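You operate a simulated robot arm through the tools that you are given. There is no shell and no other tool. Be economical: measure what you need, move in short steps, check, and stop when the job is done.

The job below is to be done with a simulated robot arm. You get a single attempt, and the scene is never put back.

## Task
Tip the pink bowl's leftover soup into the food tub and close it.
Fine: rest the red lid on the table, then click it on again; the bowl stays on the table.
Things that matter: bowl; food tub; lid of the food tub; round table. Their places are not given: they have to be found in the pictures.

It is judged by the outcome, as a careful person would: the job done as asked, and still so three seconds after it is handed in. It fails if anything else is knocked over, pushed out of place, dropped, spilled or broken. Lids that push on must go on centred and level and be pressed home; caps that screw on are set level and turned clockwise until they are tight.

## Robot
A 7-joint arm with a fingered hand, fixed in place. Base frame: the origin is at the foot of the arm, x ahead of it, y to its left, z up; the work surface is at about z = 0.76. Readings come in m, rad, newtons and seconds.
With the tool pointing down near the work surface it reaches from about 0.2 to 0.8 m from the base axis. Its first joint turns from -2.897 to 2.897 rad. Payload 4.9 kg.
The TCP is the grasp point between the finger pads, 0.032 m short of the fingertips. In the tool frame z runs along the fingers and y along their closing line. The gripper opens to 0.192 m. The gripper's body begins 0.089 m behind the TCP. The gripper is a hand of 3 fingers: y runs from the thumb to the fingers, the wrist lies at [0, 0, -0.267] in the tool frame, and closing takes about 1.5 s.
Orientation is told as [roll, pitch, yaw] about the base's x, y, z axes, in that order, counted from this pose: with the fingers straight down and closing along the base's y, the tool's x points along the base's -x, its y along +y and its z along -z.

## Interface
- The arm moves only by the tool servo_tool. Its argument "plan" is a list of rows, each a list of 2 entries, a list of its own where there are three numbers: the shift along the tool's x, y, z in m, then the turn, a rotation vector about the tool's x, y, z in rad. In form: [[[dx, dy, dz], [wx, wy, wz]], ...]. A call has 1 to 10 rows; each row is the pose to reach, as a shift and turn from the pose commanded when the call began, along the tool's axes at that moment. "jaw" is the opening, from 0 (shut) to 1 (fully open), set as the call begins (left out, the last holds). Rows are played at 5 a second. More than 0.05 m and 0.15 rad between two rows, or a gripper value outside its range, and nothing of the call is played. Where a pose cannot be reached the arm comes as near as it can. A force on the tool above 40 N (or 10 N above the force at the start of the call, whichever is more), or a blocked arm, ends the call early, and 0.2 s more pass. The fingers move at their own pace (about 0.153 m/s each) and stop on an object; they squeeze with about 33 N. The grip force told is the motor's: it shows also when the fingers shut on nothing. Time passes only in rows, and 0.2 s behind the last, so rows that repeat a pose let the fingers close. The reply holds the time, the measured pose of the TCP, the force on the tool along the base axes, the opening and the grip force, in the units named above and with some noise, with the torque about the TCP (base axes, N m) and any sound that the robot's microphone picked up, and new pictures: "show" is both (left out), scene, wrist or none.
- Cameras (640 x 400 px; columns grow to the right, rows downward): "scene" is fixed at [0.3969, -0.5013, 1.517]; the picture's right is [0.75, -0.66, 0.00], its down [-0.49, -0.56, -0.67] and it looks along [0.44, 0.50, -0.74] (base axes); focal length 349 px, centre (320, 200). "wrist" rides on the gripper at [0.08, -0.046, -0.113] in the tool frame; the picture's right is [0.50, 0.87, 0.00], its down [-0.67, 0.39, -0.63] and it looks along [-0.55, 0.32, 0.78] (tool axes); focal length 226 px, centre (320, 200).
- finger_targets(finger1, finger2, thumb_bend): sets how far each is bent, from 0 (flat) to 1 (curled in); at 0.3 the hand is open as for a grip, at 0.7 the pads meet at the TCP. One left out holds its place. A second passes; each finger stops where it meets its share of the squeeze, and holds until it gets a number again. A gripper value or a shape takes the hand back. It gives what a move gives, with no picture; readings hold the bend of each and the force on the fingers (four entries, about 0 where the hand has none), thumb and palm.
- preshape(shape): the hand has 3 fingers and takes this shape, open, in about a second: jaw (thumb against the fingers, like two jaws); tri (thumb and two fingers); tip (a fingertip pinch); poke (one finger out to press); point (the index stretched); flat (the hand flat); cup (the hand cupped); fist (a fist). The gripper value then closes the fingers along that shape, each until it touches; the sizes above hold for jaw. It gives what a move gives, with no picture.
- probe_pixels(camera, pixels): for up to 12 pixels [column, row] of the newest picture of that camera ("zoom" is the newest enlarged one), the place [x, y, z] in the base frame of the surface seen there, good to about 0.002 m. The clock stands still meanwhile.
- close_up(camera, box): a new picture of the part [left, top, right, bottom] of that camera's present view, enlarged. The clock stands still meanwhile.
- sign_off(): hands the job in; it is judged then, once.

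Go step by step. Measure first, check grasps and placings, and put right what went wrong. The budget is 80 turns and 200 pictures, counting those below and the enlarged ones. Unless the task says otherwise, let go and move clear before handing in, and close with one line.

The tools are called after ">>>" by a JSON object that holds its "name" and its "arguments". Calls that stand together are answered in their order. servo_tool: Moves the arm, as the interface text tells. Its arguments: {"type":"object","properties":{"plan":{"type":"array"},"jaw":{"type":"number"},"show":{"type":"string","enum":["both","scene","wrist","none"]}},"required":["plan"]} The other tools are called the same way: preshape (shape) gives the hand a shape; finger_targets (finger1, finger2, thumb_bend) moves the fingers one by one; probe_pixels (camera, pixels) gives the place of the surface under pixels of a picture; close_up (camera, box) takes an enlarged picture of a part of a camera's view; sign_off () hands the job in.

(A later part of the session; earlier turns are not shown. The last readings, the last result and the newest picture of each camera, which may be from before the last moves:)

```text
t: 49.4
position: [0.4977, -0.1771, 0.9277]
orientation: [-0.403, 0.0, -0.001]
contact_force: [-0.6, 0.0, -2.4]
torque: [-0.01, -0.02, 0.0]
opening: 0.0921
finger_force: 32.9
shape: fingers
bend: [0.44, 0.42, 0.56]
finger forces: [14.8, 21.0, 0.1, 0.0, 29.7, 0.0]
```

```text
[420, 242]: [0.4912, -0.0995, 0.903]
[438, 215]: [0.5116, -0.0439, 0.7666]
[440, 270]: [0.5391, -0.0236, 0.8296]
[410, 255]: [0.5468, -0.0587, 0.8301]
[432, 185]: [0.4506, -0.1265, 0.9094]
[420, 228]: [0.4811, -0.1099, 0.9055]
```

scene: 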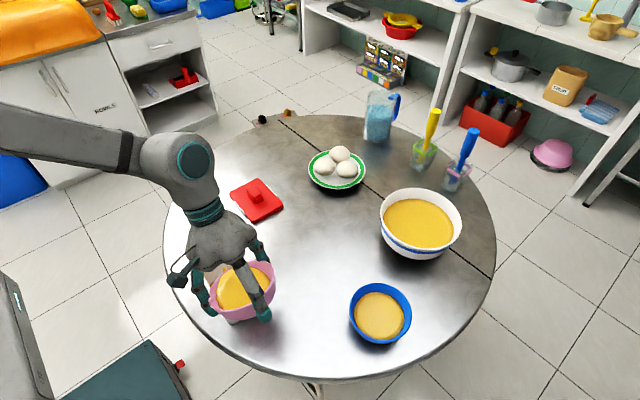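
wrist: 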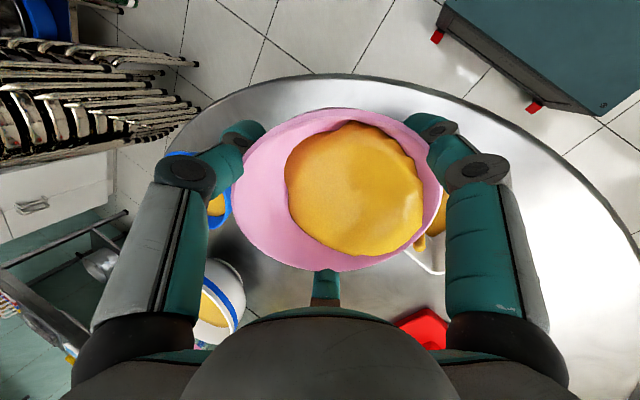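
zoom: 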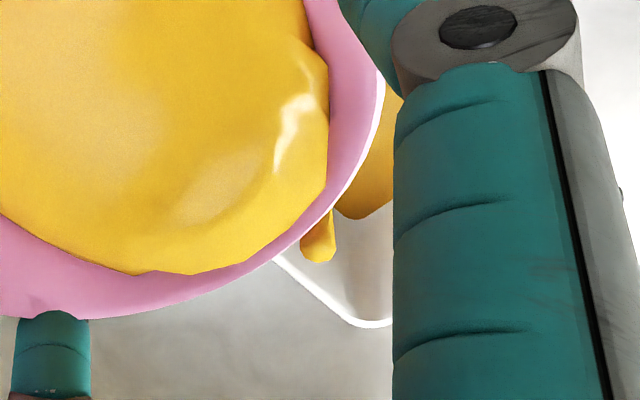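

The first soup landed inside the tub at (0.51,−0.044), towards the far end. I'll shift the lip back 1 cm, lower it 1.5 cm, and keep tilting slowly.

>>> {"name": "servo_tool", "arguments": {"plan": [[[0, -0.0012, 0.0038], [0.03, 0, 0]], [[0, -0.0025, 0.0075], [0.06, 0, 0]], [[0, -0.0036, 0.0113], [0.09, 0, 0]], [[0, -0.0035, 0.0092], [0.12, 0, 0]], [[0, -0.0033, 0.007], [0.15, 0, 0]], [[0, -0.0031, 0.0049], [0.18, 0, 0]], [[0, -0.0029, 0.0028], [0.21, 0, 0]], [[0, -0.0025, 0.0007], [0.24, 0, 0]], [[0, -0.0022, -0.0014], [0.27, 0, 0]], [[0, -0.0017, -0.0035], [0.3, 0, 0]]], "show": "both"}}

>>> {"name": "close_up", "arguments": {"camera": "scene", "box": [170, 190, 330, 340]}}

>>> {"name": "close_up", "arguments": {"camera": "wrist", "box": [330, 100, 530, 300]}}

```text
t: 51.6
position: [0.4978, -0.1773, 0.9331]
orientation: [-0.699, 0.0, 0.0]
contact_force: [0.3, -0.4, -2.7]
torque: [0.01, 0.0, 0.01]
opening: 0.092
finger_force: 32.5
shape: fingers
bend: [0.44, 0.42, 0.56]
finger forces: [14.8, 21.0, 0.0, 0.0, 29.5, 0.1]
```

scene: 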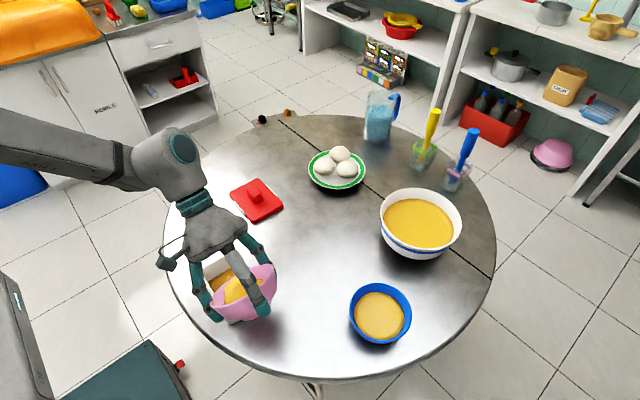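
wrist: 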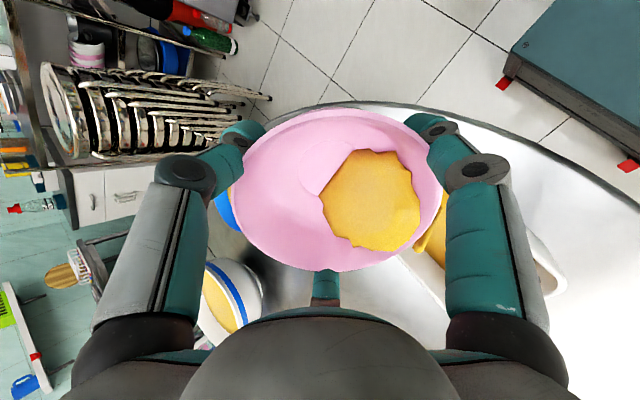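

```text
2.67 times, centred on (250, 265) of scene
```

zoom: 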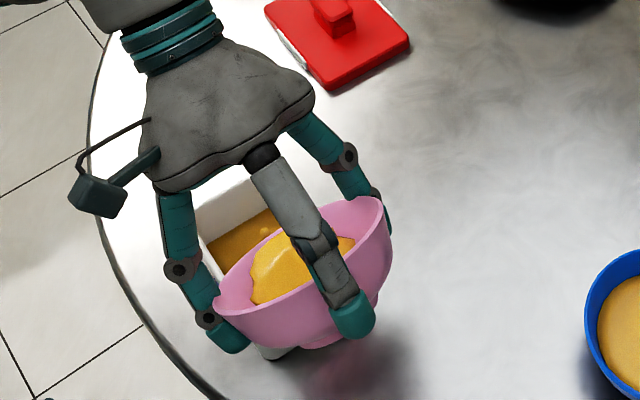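

```text
2.00 times, centred on (430, 200) of wrist
```

zoom: 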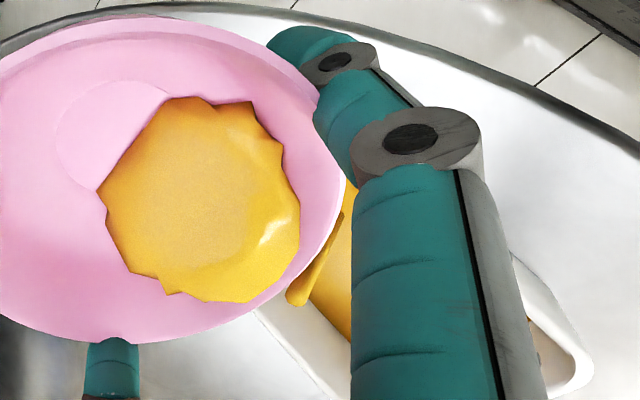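

Pouring works: soup is collecting in the tub and the table is clean. I'll continue tilting to about 1.05 rad.

>>> {"name": "servo_tool", "arguments": {"plan": [[[0, -0.0001, -0.0025], [0.035, 0, 0]], [[0, -0.0002, -0.005], [0.07, 0, 0]], [[0, -0.0001, -0.0075], [0.105, 0, 0]], [[0, 0, -0.01], [0.14, 0, 0]], [[0, 0.0002, -0.0124], [0.175, 0, 0]], [[0, 0.0005, -0.0149], [0.21, 0, 0]], [[0, 0.0009, -0.0174], [0.245, 0, 0]], [[0, 0.0014, -0.0198], [0.28, 0, 0]], [[0, 0.0019, -0.0223], [0.315, 0, 0]], [[0, 0.0026, -0.0246], [0.35, 0, 0]]], "show": "wrist"}}

>>> {"name": "close_up", "arguments": {"camera": "scene", "box": [170, 190, 330, 340]}}

```text
t: 53.8
position: [0.4991, -0.159, 0.9512]
orientation: [-1.05, 0.0, -0.001]
contact_force: [0.9, -0.4, -1.3]
torque: [-0.03, 0.03, -0.01]
opening: 0.092
finger_force: 32.4
shape: fingers
bend: [0.44, 0.42, 0.56]
finger forces: [14.8, 20.9, 0.0, 0.0, 29.4, 0.0]
```

wrist: 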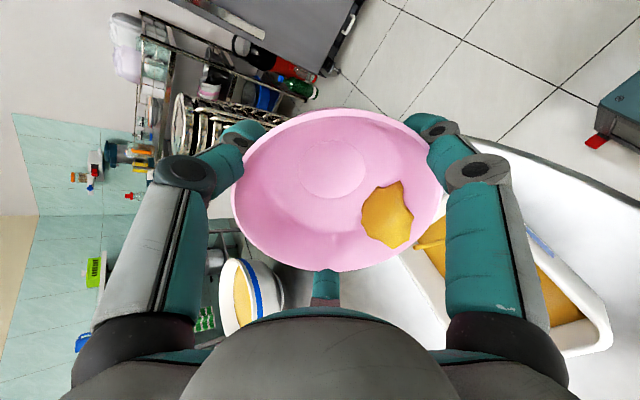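

```text
2.67 times, centred on (250, 265) of scene
```

zoom: 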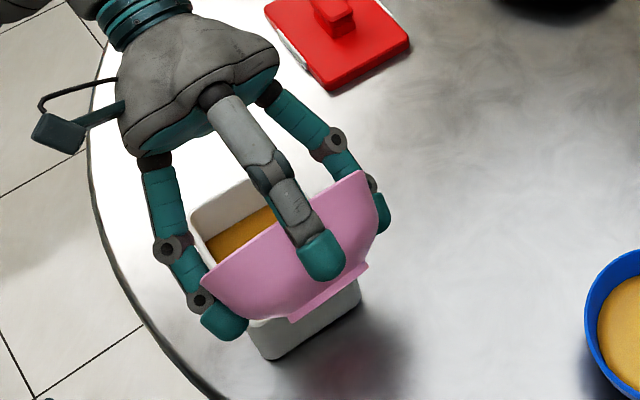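

Most of the soup is out, with a small patch left near the lip at (388,215) in the wrist view. I'll tilt on to about 1.45 rad.

>>> {"name": "servo_tool", "arguments": {"plan": [[[0, -0.0002, -0.0036], [0.05, 0, 0]], [[0, -0.0001, -0.0071], [0.1, 0, 0]], [[0, 0.0001, -0.0107], [0.15, 0, 0]], [[0, 0.0004, -0.0142], [0.2, 0, 0]], [[0, 0.001, -0.0178], [0.25, 0, 0]], [[0, 0.0017, -0.0212], [0.3, 0, 0]], [[0, 0.0026, -0.0246], [0.35, 0, 0]], [[0, 0.0037, -0.028], [0.4, 0, 0]], [[0, 0.0037, -0.028], [0.4, 0, 0]], [[0, 0.0037, -0.028], [0.4, 0, 0]]], "show": "both"}}

>>> {"name": "close_up", "arguments": {"camera": "scene", "box": [170, 190, 330, 340]}}

```text
t: 56.0
position: [0.497, -0.1331, 0.9622]
orientation: [-1.451, -0.001, -0.001]
contact_force: [0.0, 0.1, -1.5]
torque: [0.02, -0.01, -0.02]
opening: 0.092
finger_force: 32.5
shape: fingers
bend: [0.44, 0.42, 0.56]
finger forces: [14.9, 21.0, 0.1, 0.1, 29.1, 0.0]
```

scene: 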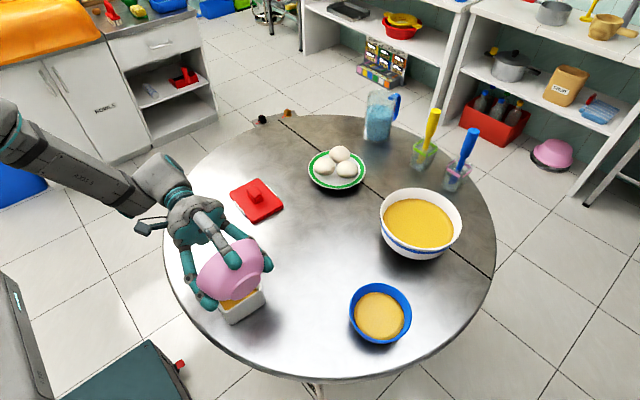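
wrist: 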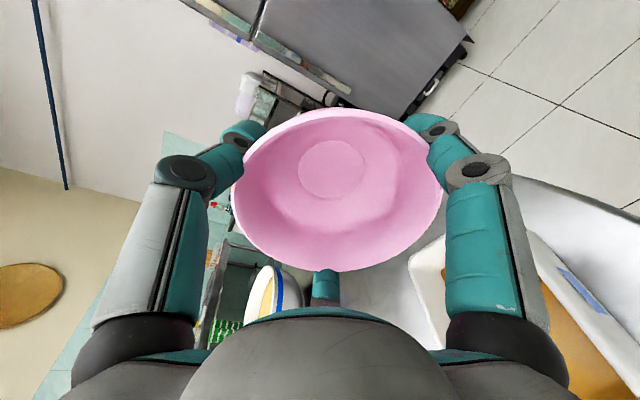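

```text
2.67 times, centred on (250, 265) of scene
```

zoom: 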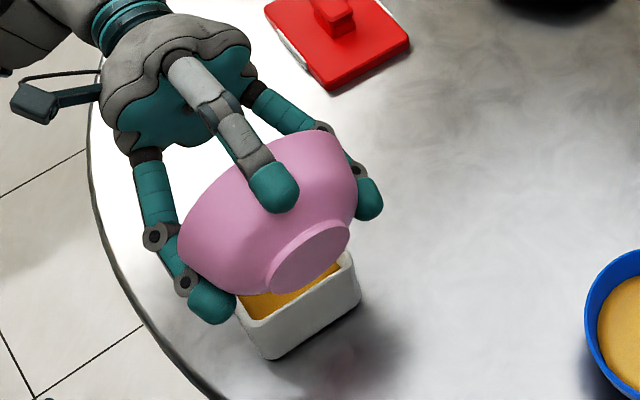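

The bowl is empty and the table is clean. I'll tilt it back upright while rising 3 cm for clearance.

>>> {"name": "servo_tool", "arguments": {"plan": [[[0, -0.0086, 0.009], [-0.145, 0, 0]], [[0, -0.0156, 0.0177], [-0.29, 0, 0]], [[0, -0.0211, 0.0258], [-0.435, 0, 0]], [[0, -0.0155, 0.0345], [-0.58, 0, 0]], [[0, -0.0086, 0.0422], [-0.725, 0, 0]], [[0, -0.0008, 0.0489], [-0.87, 0, 0]], [[0, 0.0079, 0.0543], [-1.015, 0, 0]], [[0, 0.0174, 0.0585], [-1.16, 0, 0]], [[0, 0.0273, 0.0612], [-1.305, 0, 0]], [[0, 0.0376, 0.0625], [-1.45, 0, 0]]], "show": "both"}}

>>> {"name": "close_up", "arguments": {"camera": "wrist", "box": [200, 80, 480, 290]}}

```text
t: 58.2
position: [0.4959, -0.1895, 0.9164]
orientation: [0.002, -0.002, -0.002]
contact_force: [0.6, -0.7, -1.2]
torque: [-0.03, 0.01, 0.01]
opening: 0.0919
finger_force: 31.8
shape: fingers
bend: [0.44, 0.42, 0.56]
finger forces: [14.6, 19.7, 0.0, 0.0, 28.7, 0.0]
```

scene: 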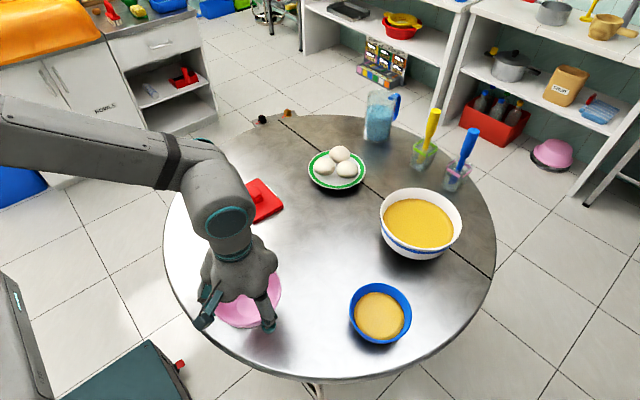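
wrist: 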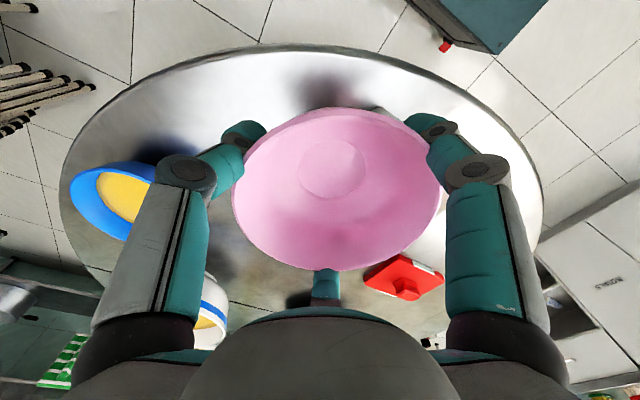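

```text
1.90 times, centred on (340, 185) of wrist
```

zoom: 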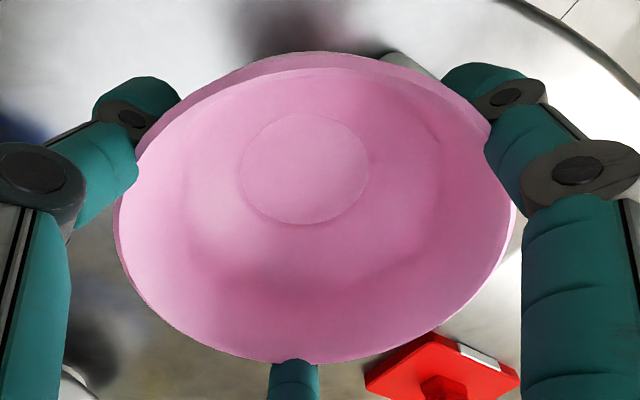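

Empty, but the bowl may have turned slightly in the grip. I'll probe its rim for level.

>>> {"name": "probe_pixels", "arguments": {"camera": "wrist", "pixels": [[235, 195], [438, 190], [330, 268], [270, 250], [395, 250], [345, 112], [290, 118], [405, 128], [332, 168], [310, 160], [355, 175]]}}

```text
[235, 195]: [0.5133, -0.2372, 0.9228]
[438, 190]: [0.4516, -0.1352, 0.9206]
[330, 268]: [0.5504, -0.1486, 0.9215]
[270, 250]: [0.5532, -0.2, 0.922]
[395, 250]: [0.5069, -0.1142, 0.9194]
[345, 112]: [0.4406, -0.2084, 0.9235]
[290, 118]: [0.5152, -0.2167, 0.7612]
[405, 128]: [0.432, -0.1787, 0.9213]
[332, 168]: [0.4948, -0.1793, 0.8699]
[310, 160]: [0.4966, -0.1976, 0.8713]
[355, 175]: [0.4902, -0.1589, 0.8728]
```

Rim is level (0.919–0.923). I'll carry the bowl back to its original place and lower it to just above the table.

>>> {"name": "servo_tool", "arguments": {"plan": [[[-0.02, -0.024, 0], [0, 0, 0]], [[-0.04, -0.049, 0], [0, 0, 0]], [[-0.0495, -0.06, 0.01], [0, 0, 0]], [[-0.0495, -0.06, 0.04], [0, 0, 0]], [[-0.0495, -0.06, 0.07], [0, 0, 0]], [[-0.0495, -0.06, 0.09], [0, 0, 0]], [[-0.0495, -0.06, 0.098], [0, 0, 0]], [[-0.0495, -0.06, 0.101], [0, 0, 0]], [[-0.0495, -0.06, 0.103], [0, 0, 0]]], "show": "scene"}}

>>> {"name": "close_up", "arguments": {"camera": "scene", "box": [190, 210, 370, 370]}}

>>> {"name": "close_up", "arguments": {"camera": "wrist", "box": [80, 20, 560, 320]}}

```text
t: 60.2
position: [0.5483, -0.2514, 0.813]
orientation: [-0.001, -0.003, 0.0]
contact_force: [-2.5, -0.5, 4.1]
torque: [0.21, 0.09, 0.11]
opening: 0.0914
finger_force: 31.1
shape: fingers
bend: [0.44, 0.42, 0.57]
finger forces: [15.3, 19.7, 0.0, 0.1, 28.6, 0.1]
```

scene: 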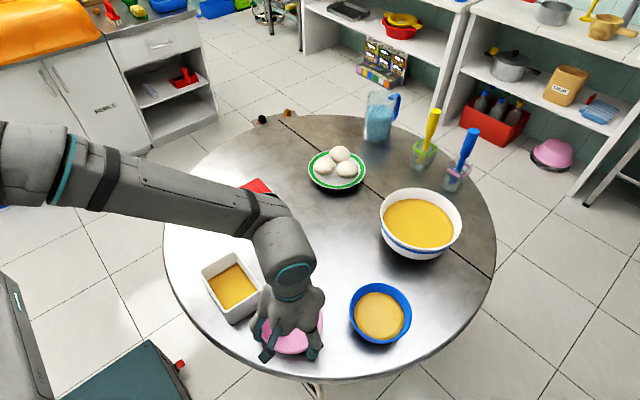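

```text
2.50 times, centred on (280, 290) of scene
```

zoom: 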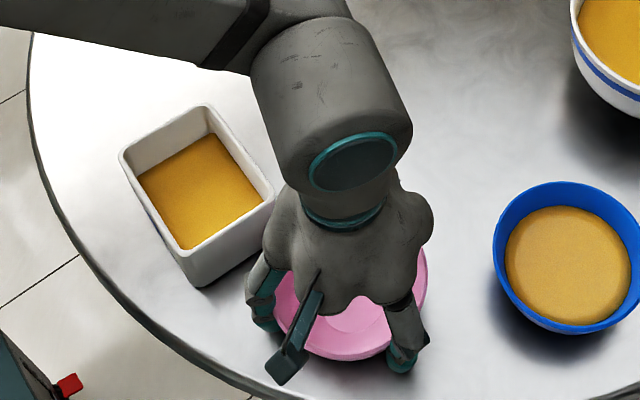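

```text
1.33 times, centred on (320, 170) of wrist
```

zoom: 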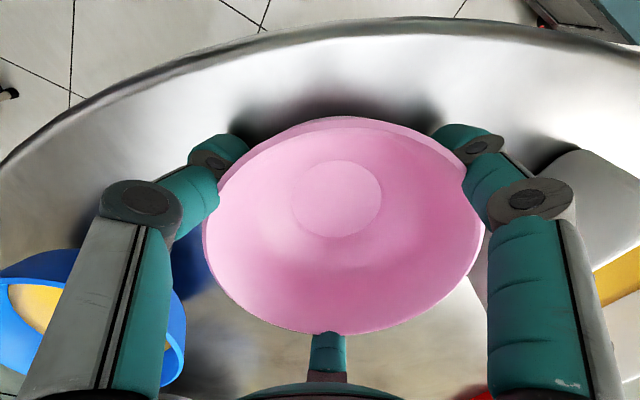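

The bowl has touched down (about 4 N). I'll release it and lift clear.

>>> {"name": "finger_targets", "arguments": {"finger1": 0.33, "finger2": 0.33, "thumb_bend": 0.36}}

>>> {"name": "servo_tool", "arguments": {"plan": [[[0, 0, -0.03], [0, 0, 0]], [[0, 0, -0.07], [0, 0, 0]], [[0, 0, -0.115], [0, 0, 0]], [[0, 0, -0.16], [0, 0, 0]]], "show": "both"}}

>>> {"name": "close_up", "arguments": {"camera": "scene", "box": [190, 170, 350, 350]}}

```text
t: 61.2
position: [0.5491, -0.2511, 0.8126]
orientation: [0.0, -0.001, -0.002]
contact_force: [-0.1, 0.0, 0.3]
torque: [0.03, 0.0, 0.0]
opening: 0.1495
finger_force: 0.1
shape: fingers
bend: [0.33, 0.33, 0.36]
finger forces: [0.0, 0.0, 0.0, 0.0, 0.0, 0.0]
```

```text
t: 62.2
position: [0.5475, -0.2489, 0.9732]
orientation: [0.0, 0.003, -0.002]
contact_force: [-0.2, -0.5, -1.2]
torque: [0.0, -0.04, 0.05]
opening: 0.1496
finger_force: 0.0
shape: fingers
bend: [0.33, 0.33, 0.36]
finger forces: [0.0, 0.0, 0.0, 0.0, 0.0, 0.0]
```

scene: 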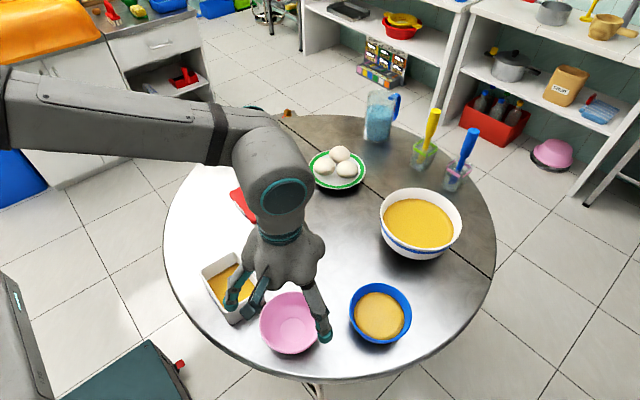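
wrist: 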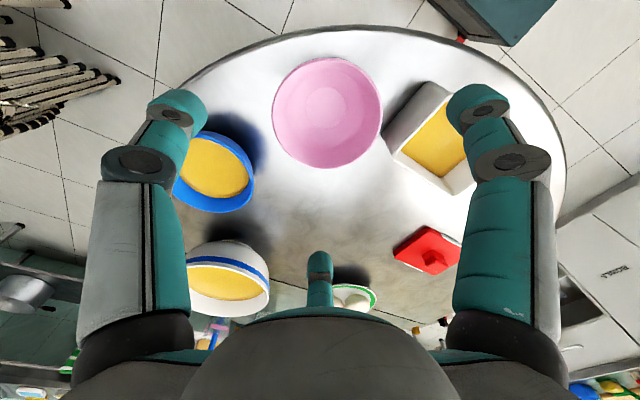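

```text
2.22 times, centred on (270, 260) of scene
```

zoom: 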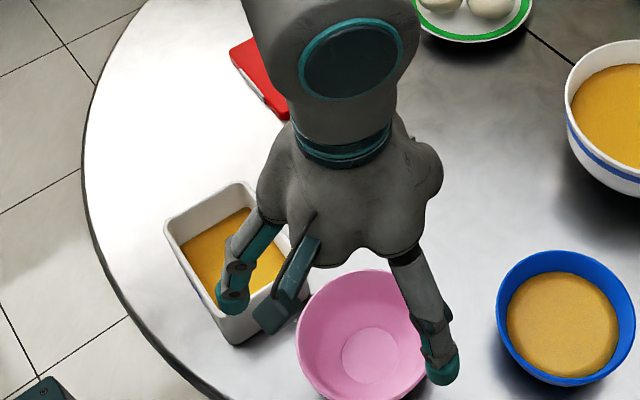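

The bowl is back on the table, empty, and the soup is in the tub. To keep the lid level, I'll re-grip it in the same tilted-hand pose I released it from, so I'm moving back towards that pre-grasp pose.

>>> {"name": "servo_tool", "arguments": {"plan": [[[-0.01, 0.02, -0.03], [0, 0, 0]], [[-0.03, 0.055, -0.05], [0, 0, 0]], [[-0.05, 0.095, -0.06], [-0.1, 0, 0]], [[-0.072, 0.135, -0.06], [-0.22, 0, 0]], [[-0.093, 0.175, -0.06], [-0.35, 0, 0]], [[-0.115, 0.215, -0.06], [-0.48, 0, 0]], [[-0.13, 0.245, -0.04], [-0.61, 0, 0]], [[-0.142, 0.262, -0.01], [-0.756, 0, 0]], [[-0.144, 0.264, 0.03], [-0.756, 0, 0]], [[-0.145, 0.265, 0.05], [-0.756, 0, 0]]], "show": "wrist"}}

>>> {"name": "finger_targets", "arguments": {"finger1": 0.5, "finger2": 0.5, "thumb_bend": 0.7}}

>>> {"name": "close_up", "arguments": {"camera": "wrist", "box": [200, 20, 440, 220]}}

>>> {"name": "close_up", "arguments": {"camera": "scene", "box": [180, 140, 340, 260]}}

```text
t: 64.4
position: [0.6916, 0.0161, 0.9238]
orientation: [0.757, 0.001, -0.002]
contact_force: [0.1, 0.0, 0.8]
torque: [-0.06, 0.0, 0.03]
opening: 0.1498
finger_force: 0.0
shape: fingers
bend: [0.33, 0.33, 0.36]
finger forces: [0.0, 0.0, 0.0, 0.1, 0.0, 0.1]
```

wrist: 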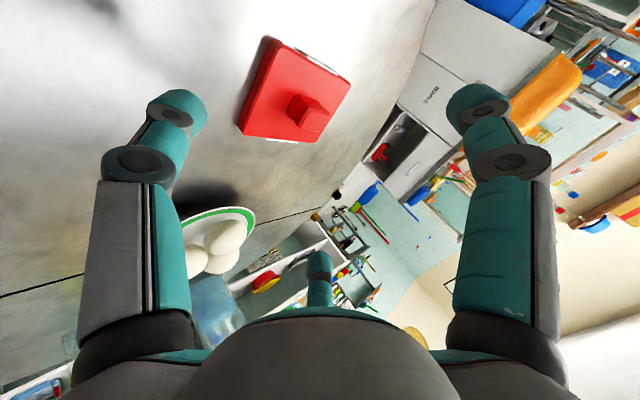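

```text
t: 65.4
position: [0.6905, 0.0162, 0.9237]
orientation: [0.755, 0.001, -0.002]
contact_force: [0.9, -0.5, -0.2]
torque: [0.02, 0.0, 0.03]
opening: 0.0491
finger_force: 0.0
shape: fingers
bend: [0.5, 0.5, 0.7]
finger forces: [0.1, 0.0, 0.0, 0.0, 0.0, 0.0]
```

```text
2.00 times, centred on (320, 120) of wrist
```

zoom: 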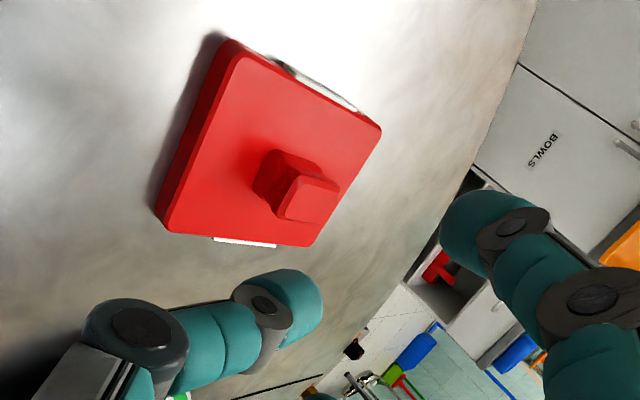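

```text
3.33 times, centred on (260, 200) of scene
```

zoom: 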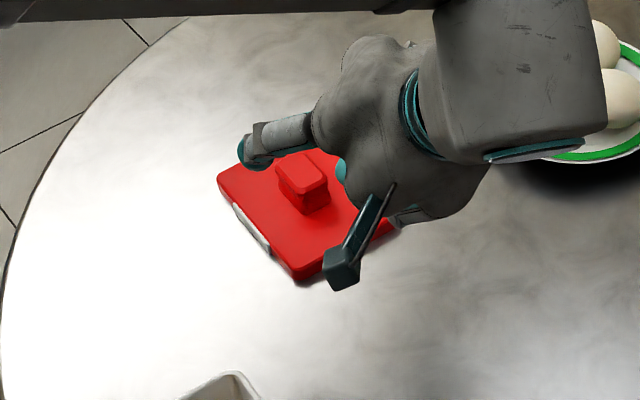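

>>> {"name": "close_up", "arguments": {"camera": "wrist", "box": [240, 20, 400, 160]}}

>>> {"name": "probe_pixels", "arguments": {"camera": "wrist", "pixels": [[275, 48], [386, 85], [354, 139], [245, 130], [336, 95], [366, 112], [356, 128], [332, 122], [328, 112], [330, 100]]}}

>>> {"name": "probe_pixels", "arguments": {"camera": "zoom", "pixels": [[143, 60], [393, 165], [319, 285], [90, 262], [265, 188], [348, 225], [320, 255], [262, 230]]}}

```text
2.86 times, centred on (320, 90) of wrist
```

zoom: 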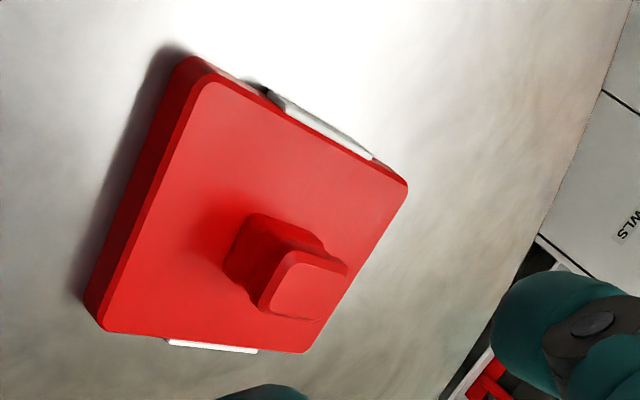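

```text
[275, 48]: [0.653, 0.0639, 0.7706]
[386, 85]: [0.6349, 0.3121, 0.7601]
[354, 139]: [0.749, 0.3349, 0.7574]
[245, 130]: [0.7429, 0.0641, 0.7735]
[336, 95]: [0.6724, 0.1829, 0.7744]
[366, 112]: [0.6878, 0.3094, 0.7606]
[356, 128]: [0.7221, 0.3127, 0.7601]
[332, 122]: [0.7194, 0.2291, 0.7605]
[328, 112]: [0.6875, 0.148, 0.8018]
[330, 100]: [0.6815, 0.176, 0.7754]
```

```text
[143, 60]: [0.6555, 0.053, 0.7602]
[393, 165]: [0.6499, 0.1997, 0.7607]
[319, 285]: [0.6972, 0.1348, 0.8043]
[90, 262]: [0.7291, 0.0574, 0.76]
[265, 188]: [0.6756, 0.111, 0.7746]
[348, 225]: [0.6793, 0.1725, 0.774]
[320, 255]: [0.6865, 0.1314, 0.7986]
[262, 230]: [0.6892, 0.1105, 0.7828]
```

Now the precise lid and knob corners.

>>> {"name": "probe_pixels", "arguments": {"camera": "zoom", "pixels": [[212, 88], [402, 190], [302, 348], [112, 328], [290, 256], [342, 272], [316, 314], [268, 304], [248, 218], [228, 266], [258, 290]]}}

```text
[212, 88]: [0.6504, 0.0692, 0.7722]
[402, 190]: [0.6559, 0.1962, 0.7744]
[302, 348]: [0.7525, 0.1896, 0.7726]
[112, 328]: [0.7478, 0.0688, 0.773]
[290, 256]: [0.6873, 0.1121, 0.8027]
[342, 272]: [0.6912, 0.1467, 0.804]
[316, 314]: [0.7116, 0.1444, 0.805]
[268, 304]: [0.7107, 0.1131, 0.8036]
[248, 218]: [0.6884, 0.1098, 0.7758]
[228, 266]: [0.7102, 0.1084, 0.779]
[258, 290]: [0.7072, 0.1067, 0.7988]
```

The lid's centre is (0.702,0.131), knob (0.700,0.129), yaw −0.045. I'll approach along the tool axis to 3 cm short of the grip and look.

>>> {"name": "servo_tool", "arguments": {"plan": [[[-0.0065, -0.0308, 0.02], [0, -0.031, 0.033]], [[-0.0065, -0.0308, 0.037], [0, -0.031, 0.033]], [[-0.008, -0.0308, 0.072], [0, -0.031, 0.033]], [[-0.009, -0.0308, 0.107], [0, -0.031, 0.033]]], "show": "none"}}

>>> {"name": "close_up", "arguments": {"camera": "wrist", "box": [200, 40, 440, 220]}}

>>> {"name": "close_up", "arguments": {"camera": "scene", "box": [200, 160, 300, 240]}}

```text
t: 66.4
position: [0.6993, 0.064, 0.8249]
orientation: [0.755, -0.004, -0.049]
contact_force: [-1.0, -0.7, 1.4]
torque: [0.0, -0.01, 0.01]
opening: 0.0487
finger_force: 0.1
shape: fingers
bend: [0.5, 0.5, 0.7]
finger forces: [0.0, 0.0, 0.1, 0.0, 0.0, 0.0]
```

```text
2.22 times, centred on (320, 130) of wrist
```

zoom: 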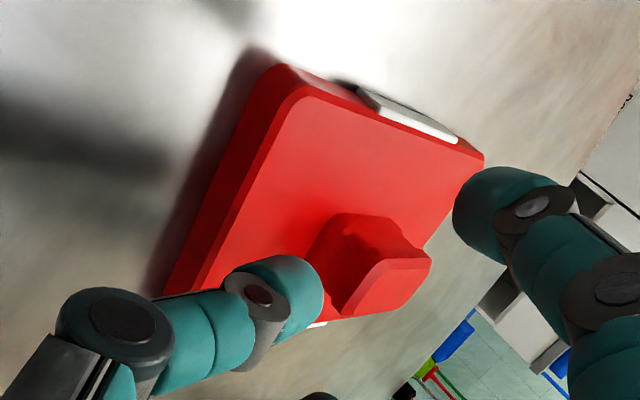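

```text
5.00 times, centred on (250, 200) of scene
```

zoom: 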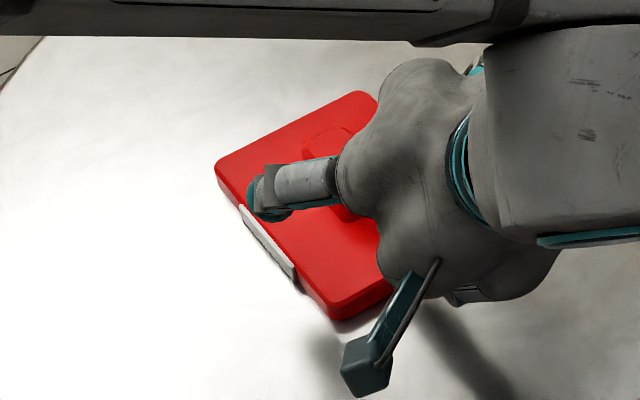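

Lined up. I'll advance the last 3 cm, then close the fingers.

>>> {"name": "servo_tool", "arguments": {"plan": [[[-0.0005, 0.001, 0.012], [0, 0, 0]], [[-0.001, 0.002, 0.022], [0, 0, 0]], [[-0.001, 0.002, 0.03], [0, 0, 0]]], "show": "none"}}

>>> {"name": "finger_targets", "arguments": {"finger1": 0.62, "finger2": 0.62, "thumb_bend": 0.74}}

>>> {"name": "close_up", "arguments": {"camera": "wrist", "box": [200, 40, 440, 220]}}

```text
t: 67.2
position: [0.7006, 0.085, 0.805]
orientation: [0.756, 0.0, -0.047]
contact_force: [-1.2, -0.6, 1.9]
torque: [-0.06, 0.03, -0.02]
opening: 0.0483
finger_force: 0.6
shape: fingers
bend: [0.5, 0.5, 0.7]
finger forces: [0.0, 0.0, 0.0, 0.0, 1.7, 0.0]
```

```text
t: 68.2
position: [0.7005, 0.0861, 0.8045]
orientation: [0.756, 0.0, -0.046]
contact_force: [-0.5, 0.4, 0.4]
torque: [-0.02, -0.01, 0.0]
opening: 0.0166
finger_force: 0.1
shape: fingers
bend: [0.62, 0.62, 0.74]
finger forces: [0.1, 0.0, 0.1, 0.0, 0.0, 0.0]
```

```text
2.22 times, centred on (320, 130) of wrist
```

zoom: 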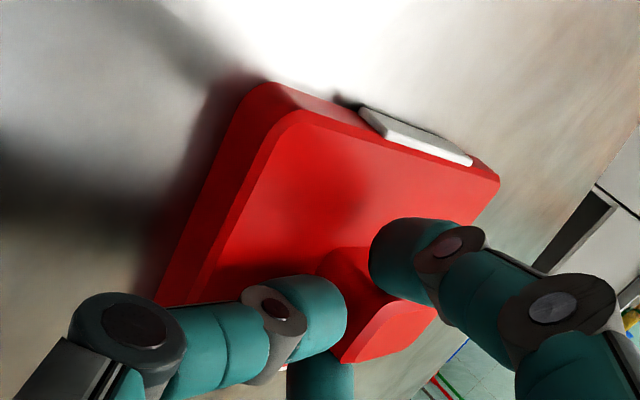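

Fingers flank the knob again as before. Squeezing to the earlier stable grip.

>>> {"name": "finger_targets", "arguments": {"finger1": 0.8, "finger2": 0.8, "thumb_bend": 0.8}}

>>> {"name": "servo_tool", "arguments": {"plan": [[[0, 0.0035, -0.0036], [0, 0, 0]], [[0, 0.0103, -0.0109], [0, 0, 0]], [[0, 0.0206, -0.0218], [0, 0, 0]], [[0, 0.0343, -0.0364], [0, 0, 0]]], "show": "both"}}

>>> {"name": "probe_pixels", "arguments": {"camera": "wrist", "pixels": [[320, 115], [345, 115], [385, 120], [300, 100], [290, 120], [270, 165], [305, 90], [350, 125], [400, 125]]}}

>>> {"name": "close_up", "arguments": {"camera": "wrist", "box": [200, 40, 440, 220]}}

```text
t: 69.2
position: [0.7015, 0.0856, 0.8049]
orientation: [0.756, 0.0, -0.046]
contact_force: [0.5, 0.7, 3.3]
torque: [0.17, 0.01, 0.01]
opening: 0.0139
finger_force: 14.2
shape: fingers
bend: [0.64, 0.64, 0.79]
finger forces: [10.0, 10.1, 0.1, 0.0, 8.2, 0.0]
```

```text
t: 70.2
position: [0.7034, 0.089, 0.8552]
orientation: [0.756, 0.002, -0.046]
contact_force: [-0.7, -0.7, -0.6]
torque: [0.02, 0.0, -0.06]
opening: 0.0137
finger_force: 14.5
shape: fingers
bend: [0.64, 0.64, 0.79]
finger forces: [9.8, 9.9, 0.0, 0.1, 8.9, 0.0]
```

scene: 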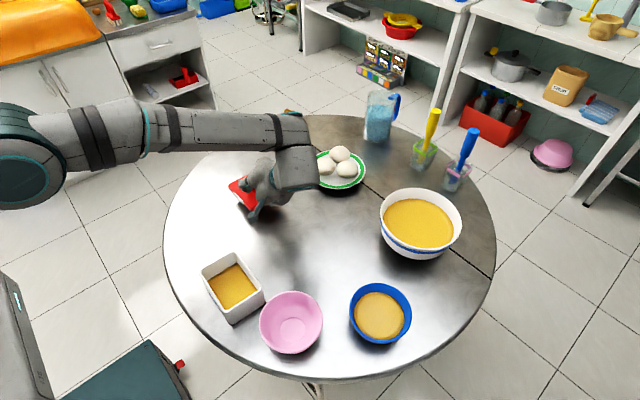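
wrist: 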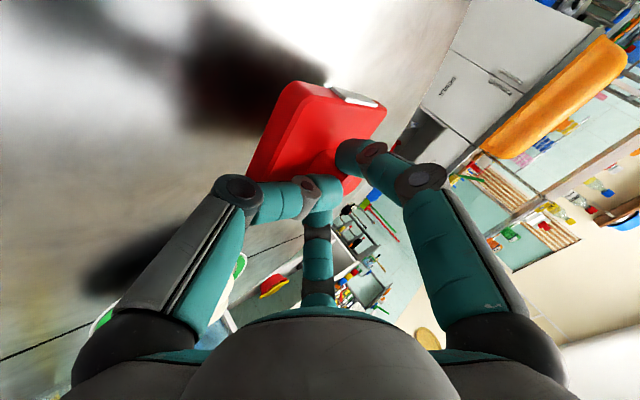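

```text
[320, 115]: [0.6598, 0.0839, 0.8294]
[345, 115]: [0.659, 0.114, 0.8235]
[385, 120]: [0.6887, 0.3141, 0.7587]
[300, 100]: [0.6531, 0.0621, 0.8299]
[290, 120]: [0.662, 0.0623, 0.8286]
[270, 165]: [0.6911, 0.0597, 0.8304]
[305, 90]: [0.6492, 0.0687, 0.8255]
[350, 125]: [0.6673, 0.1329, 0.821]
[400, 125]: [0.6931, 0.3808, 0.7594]
```

```text
2.22 times, centred on (320, 130) of wrist
```

zoom: 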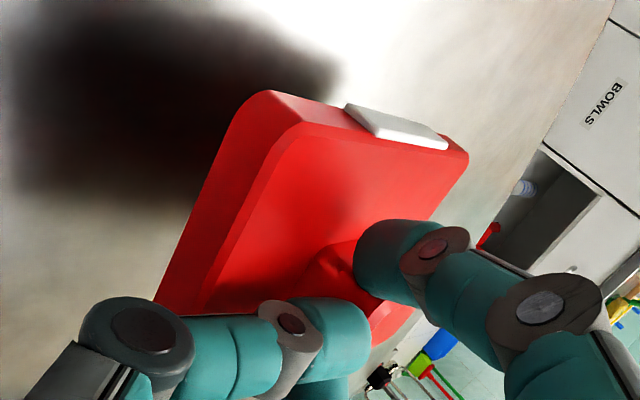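

The lid is held, but its −y side is high by 0.17 rad, which I'll correct. First I'll measure the tub's rim precisely.

>>> {"name": "close_up", "arguments": {"camera": "scene", "box": [190, 240, 280, 330]}}

>>> {"name": "probe_pixels", "arguments": {"camera": "zoom", "pixels": [[80, 205], [310, 97], [520, 350], [290, 330], [180, 150], [420, 225], [200, 270], [440, 360], [250, 200], [330, 250], [100, 190], [330, 115]]}}

```text
4.44 times, centred on (235, 285) of scene
```

zoom: 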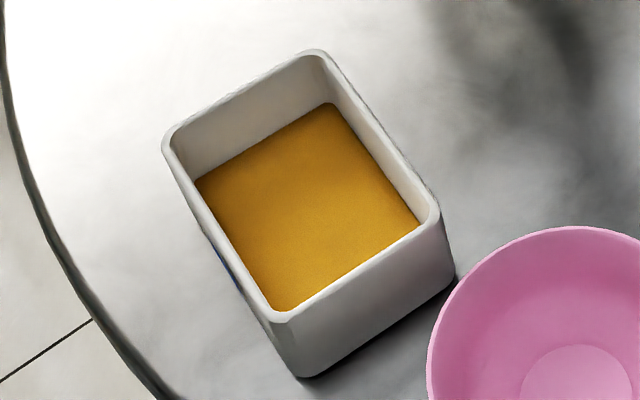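

```text
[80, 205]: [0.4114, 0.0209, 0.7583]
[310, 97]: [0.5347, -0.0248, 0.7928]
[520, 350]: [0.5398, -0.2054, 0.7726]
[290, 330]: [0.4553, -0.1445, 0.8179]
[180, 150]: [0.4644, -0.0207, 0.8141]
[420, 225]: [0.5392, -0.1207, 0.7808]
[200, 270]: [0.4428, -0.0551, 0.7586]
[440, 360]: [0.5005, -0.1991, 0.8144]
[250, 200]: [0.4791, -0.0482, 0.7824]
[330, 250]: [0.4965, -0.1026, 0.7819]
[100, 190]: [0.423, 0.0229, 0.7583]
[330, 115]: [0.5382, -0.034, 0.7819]
```

>>> {"name": "probe_pixels", "arguments": {"camera": "zoom", "pixels": [[240, 93], [242, 97], [378, 135], [374, 138], [360, 268], [358, 264], [222, 235], [227, 232], [168, 138], [314, 54], [436, 213], [281, 317]]}}

```text
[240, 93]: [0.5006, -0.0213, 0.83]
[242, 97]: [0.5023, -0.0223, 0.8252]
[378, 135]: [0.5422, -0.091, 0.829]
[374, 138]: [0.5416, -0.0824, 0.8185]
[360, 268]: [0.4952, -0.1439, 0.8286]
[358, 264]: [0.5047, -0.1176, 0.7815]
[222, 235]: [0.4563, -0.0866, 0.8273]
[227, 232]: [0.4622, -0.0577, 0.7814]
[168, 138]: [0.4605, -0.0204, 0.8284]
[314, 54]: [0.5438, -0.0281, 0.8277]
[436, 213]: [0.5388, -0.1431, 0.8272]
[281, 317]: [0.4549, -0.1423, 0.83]
```

The tub's rim centre is at (0.499,−0.083), top z 0.829, yaw −0.045, the same yaw as the lid. I'll carry the lid over it while levelling by 0.17 rad, hovering about 4 cm above seat.

>>> {"name": "servo_tool", "arguments": {"plan": [[[0, 0.0206, -0.0218], [-0.03, 0, 0]], [[0, 0.0412, -0.0436], [-0.06, 0, 0]], [[0.0278, 0.0173, -0.0642], [-0.09, 0, 0]], [[0.0555, -0.0067, -0.0849], [-0.12, 0, 0]], [[0.0833, -0.0306, -0.1055], [-0.15, 0, 0]], [[0.1111, -0.0546, -0.1262], [-0.17, 0, 0]], [[0.1389, -0.0785, -0.1468], [-0.17, 0, 0]], [[0.1666, -0.1025, -0.1675], [-0.17, 0, 0]], [[0.1944, -0.1264, -0.1881], [-0.17, 0, 0]], [[0.1944, -0.1264, -0.1881], [-0.17, 0, 0]]], "show": "both"}}

>>> {"name": "close_up", "arguments": {"camera": "wrist", "box": [180, 20, 460, 220]}}

>>> {"name": "close_up", "arguments": {"camera": "scene", "box": [170, 200, 320, 350]}}

```text
t: 72.4
position: [0.5001, -0.1239, 0.9035]
orientation: [0.928, 0.001, -0.044]
contact_force: [-0.3, 0.2, -0.3]
torque: [0.01, -0.02, 0.0]
opening: 0.0136
finger_force: 14.2
shape: fingers
bend: [0.64, 0.64, 0.79]
finger forces: [9.9, 10.0, 0.0, 0.0, 7.9, 0.0]
```

scene: 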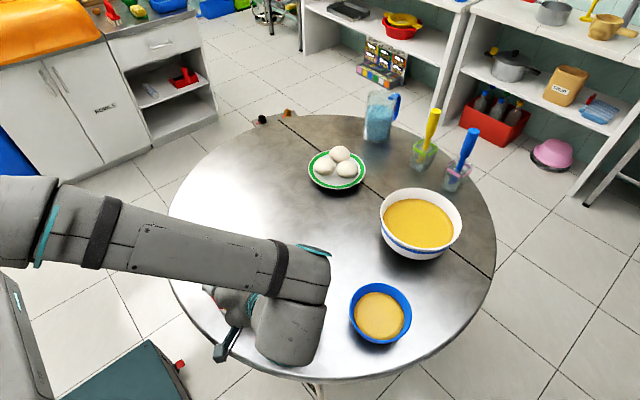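
wrist: 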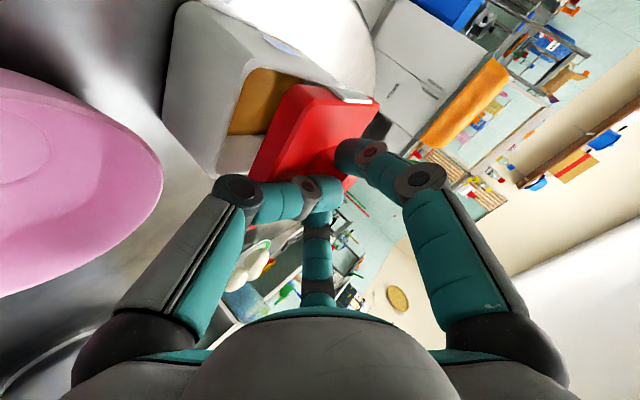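

```text
2.00 times, centred on (320, 120) of wrist
```

zoom: 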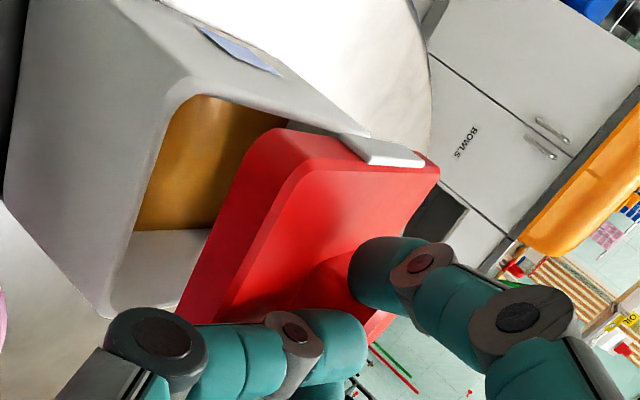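

```text
2.67 times, centred on (245, 275) of scene
```

zoom: 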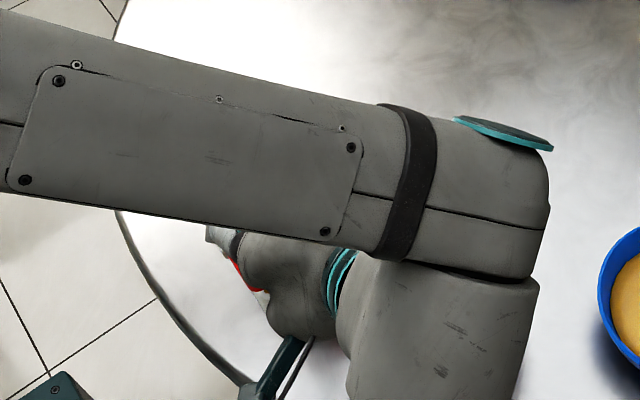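

The scene view is blocked, so I'll measure the lid and the tub rim from the wrist view.

>>> {"name": "probe_pixels", "arguments": {"camera": "wrist", "pixels": [[309, 104], [312, 112], [372, 108], [350, 120], [308, 145], [278, 168], [258, 178], [335, 110], [300, 120], [248, 66], [225, 170], [270, 178]]}}

>>> {"name": "close_up", "arguments": {"camera": "wrist", "box": [240, 70, 400, 190]}}

```text
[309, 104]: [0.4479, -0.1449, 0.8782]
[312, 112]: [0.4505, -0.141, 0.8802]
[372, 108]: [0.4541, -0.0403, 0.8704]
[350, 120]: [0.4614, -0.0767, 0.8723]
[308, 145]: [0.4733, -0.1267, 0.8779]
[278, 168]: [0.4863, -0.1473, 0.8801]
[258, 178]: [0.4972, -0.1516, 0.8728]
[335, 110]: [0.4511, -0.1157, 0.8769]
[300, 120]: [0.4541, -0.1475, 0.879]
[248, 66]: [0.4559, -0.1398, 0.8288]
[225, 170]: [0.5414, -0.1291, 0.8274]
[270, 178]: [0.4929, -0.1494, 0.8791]
```

```text
3.33 times, centred on (320, 130) of wrist
```

zoom: 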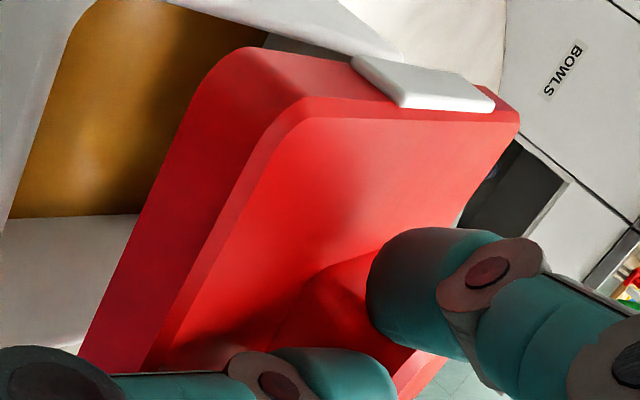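

The lid is nearly centred over the tub (about (0.500,−0.083)) but its −y end is still 0.095 rad high. I'll level that and go down to just above the rim.

>>> {"name": "servo_tool", "arguments": {"plan": [[[0, -0.003, 0.0018], [-0.045, 0, 0]], [[0, -0.006, 0.0036], [-0.09, 0, 0]], [[0, -0.014, 0.0086], [-0.09, 0, 0]], [[0, -0.024, 0.0146], [-0.09, 0, 0]], [[0, -0.024, 0.0146], [-0.09, 0, 0]]], "show": "wrist"}}

>>> {"name": "close_up", "arguments": {"camera": "wrist", "box": [240, 50, 400, 190]}}

>>> {"name": "probe_pixels", "arguments": {"camera": "wrist", "pixels": [[309, 104], [312, 112], [372, 108], [350, 120], [308, 145], [278, 168], [258, 178], [335, 110], [300, 120], [270, 178]]}}

```text
t: 73.6
position: [0.4996, -0.1286, 0.8748]
orientation: [1.016, 0.0, -0.046]
contact_force: [0.1, 0.3, 0.3]
torque: [0.01, 0.02, 0.03]
opening: 0.0137
finger_force: 13.5
shape: fingers
bend: [0.64, 0.64, 0.79]
finger forces: [9.8, 10.0, 0.0, 0.1, 7.8, 0.0]
```

wrist: 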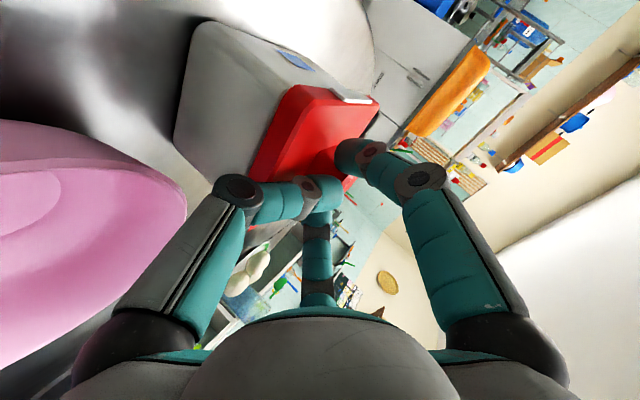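

```text
2.86 times, centred on (320, 120) of wrist
```

zoom: 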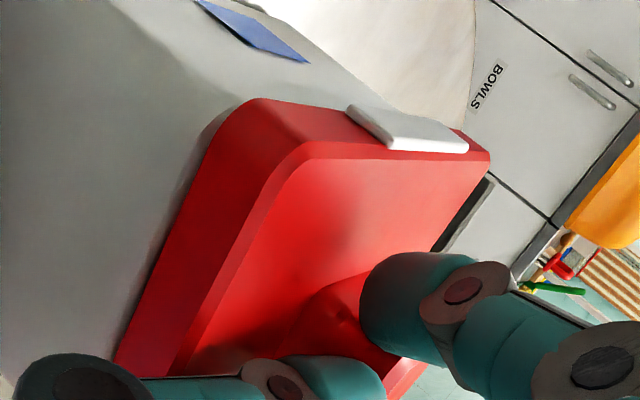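

```text
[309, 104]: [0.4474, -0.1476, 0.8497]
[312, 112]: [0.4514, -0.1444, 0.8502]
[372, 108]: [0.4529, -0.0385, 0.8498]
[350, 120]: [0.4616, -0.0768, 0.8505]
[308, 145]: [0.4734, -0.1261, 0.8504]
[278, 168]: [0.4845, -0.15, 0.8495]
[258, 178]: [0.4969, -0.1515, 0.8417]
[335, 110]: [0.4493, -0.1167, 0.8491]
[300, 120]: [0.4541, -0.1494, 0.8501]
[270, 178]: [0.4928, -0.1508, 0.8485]
```

The lid is level at z 0.850, just above the rim. I'll check its overhang against the tub's −x and −y walls.

>>> {"name": "probe_pixels", "arguments": {"camera": "zoom", "pixels": [[310, 125], [290, 118], [340, 135], [330, 75], [280, 70], [250, 40], [360, 95], [180, 260], [160, 290], [150, 220], [120, 250], [478, 150]]}}

```text
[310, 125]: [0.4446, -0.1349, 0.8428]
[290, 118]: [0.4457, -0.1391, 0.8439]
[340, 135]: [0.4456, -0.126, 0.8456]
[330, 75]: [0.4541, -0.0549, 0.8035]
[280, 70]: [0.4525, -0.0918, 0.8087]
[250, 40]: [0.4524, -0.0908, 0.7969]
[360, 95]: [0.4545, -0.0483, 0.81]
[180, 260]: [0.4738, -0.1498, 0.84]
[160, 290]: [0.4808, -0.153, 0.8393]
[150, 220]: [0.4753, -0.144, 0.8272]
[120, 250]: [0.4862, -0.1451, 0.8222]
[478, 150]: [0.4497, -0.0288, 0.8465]
```

The overhang is about 1 mm too much at −x and 2 mm too much at −y. I'll shift the lid by (+1,+2) mm and lower it onto the rim, watching the force.

>>> {"name": "servo_tool", "arguments": {"plan": [[[-0.001, 0.001, 0.0015], [0, 0, 0]], [[-0.001, -0.0016, 0.0031], [0, 0, 0]], [[-0.001, -0.0041, 0.0047], [0, 0, 0]], [[-0.001, -0.0067, 0.0062], [0, 0, 0]], [[-0.001, -0.0092, 0.0078], [0, 0, 0]], [[-0.001, -0.0109, 0.0089], [0, 0, 0]], [[-0.001, -0.0126, 0.0099], [0, 0, 0]]], "show": "none"}}

>>> {"name": "close_up", "arguments": {"camera": "wrist", "box": [240, 50, 400, 190]}}

>>> {"name": "probe_pixels", "arguments": {"camera": "wrist", "pixels": [[312, 112], [372, 108], [350, 120], [308, 145], [278, 168], [335, 110], [300, 120]]}}

```text
t: 75.2
position: [0.5006, -0.1255, 0.8604]
orientation: [1.015, 0.002, -0.046]
contact_force: [-0.4, 2.6, 0.3]
torque: [0.1, -0.04, -0.01]
opening: 0.0136
finger_force: 13.5
shape: fingers
bend: [0.64, 0.64, 0.8]
finger forces: [10.6, 10.4, 0.0, 0.0, 7.1, 0.1]
```

```text
2.86 times, centred on (320, 120) of wrist
```

zoom: 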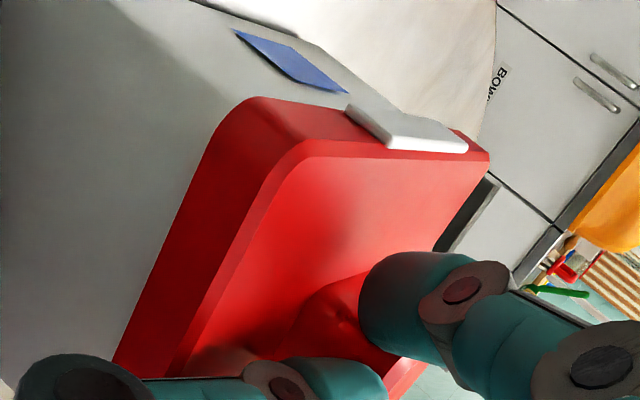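

```text
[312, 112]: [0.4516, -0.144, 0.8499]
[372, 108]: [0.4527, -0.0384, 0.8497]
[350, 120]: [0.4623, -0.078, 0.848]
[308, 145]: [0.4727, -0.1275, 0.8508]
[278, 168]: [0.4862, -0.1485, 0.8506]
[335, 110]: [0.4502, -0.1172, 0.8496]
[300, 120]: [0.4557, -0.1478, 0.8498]
```

Those wrist probes used the older picture, so I'll probe the fresh zoom instead.

>>> {"name": "probe_pixels", "arguments": {"camera": "zoom", "pixels": [[300, 175], [465, 168], [405, 200], [285, 270], [200, 340], [363, 175], [310, 125], [340, 135], [300, 85], [150, 290], [120, 220], [478, 150]]}}

```text
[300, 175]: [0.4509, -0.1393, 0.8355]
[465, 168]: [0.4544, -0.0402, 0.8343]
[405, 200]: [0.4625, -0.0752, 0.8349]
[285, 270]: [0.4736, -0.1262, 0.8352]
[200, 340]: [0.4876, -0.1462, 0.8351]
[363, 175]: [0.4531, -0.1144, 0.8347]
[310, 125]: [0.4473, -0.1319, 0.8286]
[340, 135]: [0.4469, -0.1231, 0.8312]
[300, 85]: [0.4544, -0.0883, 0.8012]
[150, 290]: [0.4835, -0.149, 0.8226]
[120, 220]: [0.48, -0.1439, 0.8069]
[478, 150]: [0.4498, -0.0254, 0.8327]
```

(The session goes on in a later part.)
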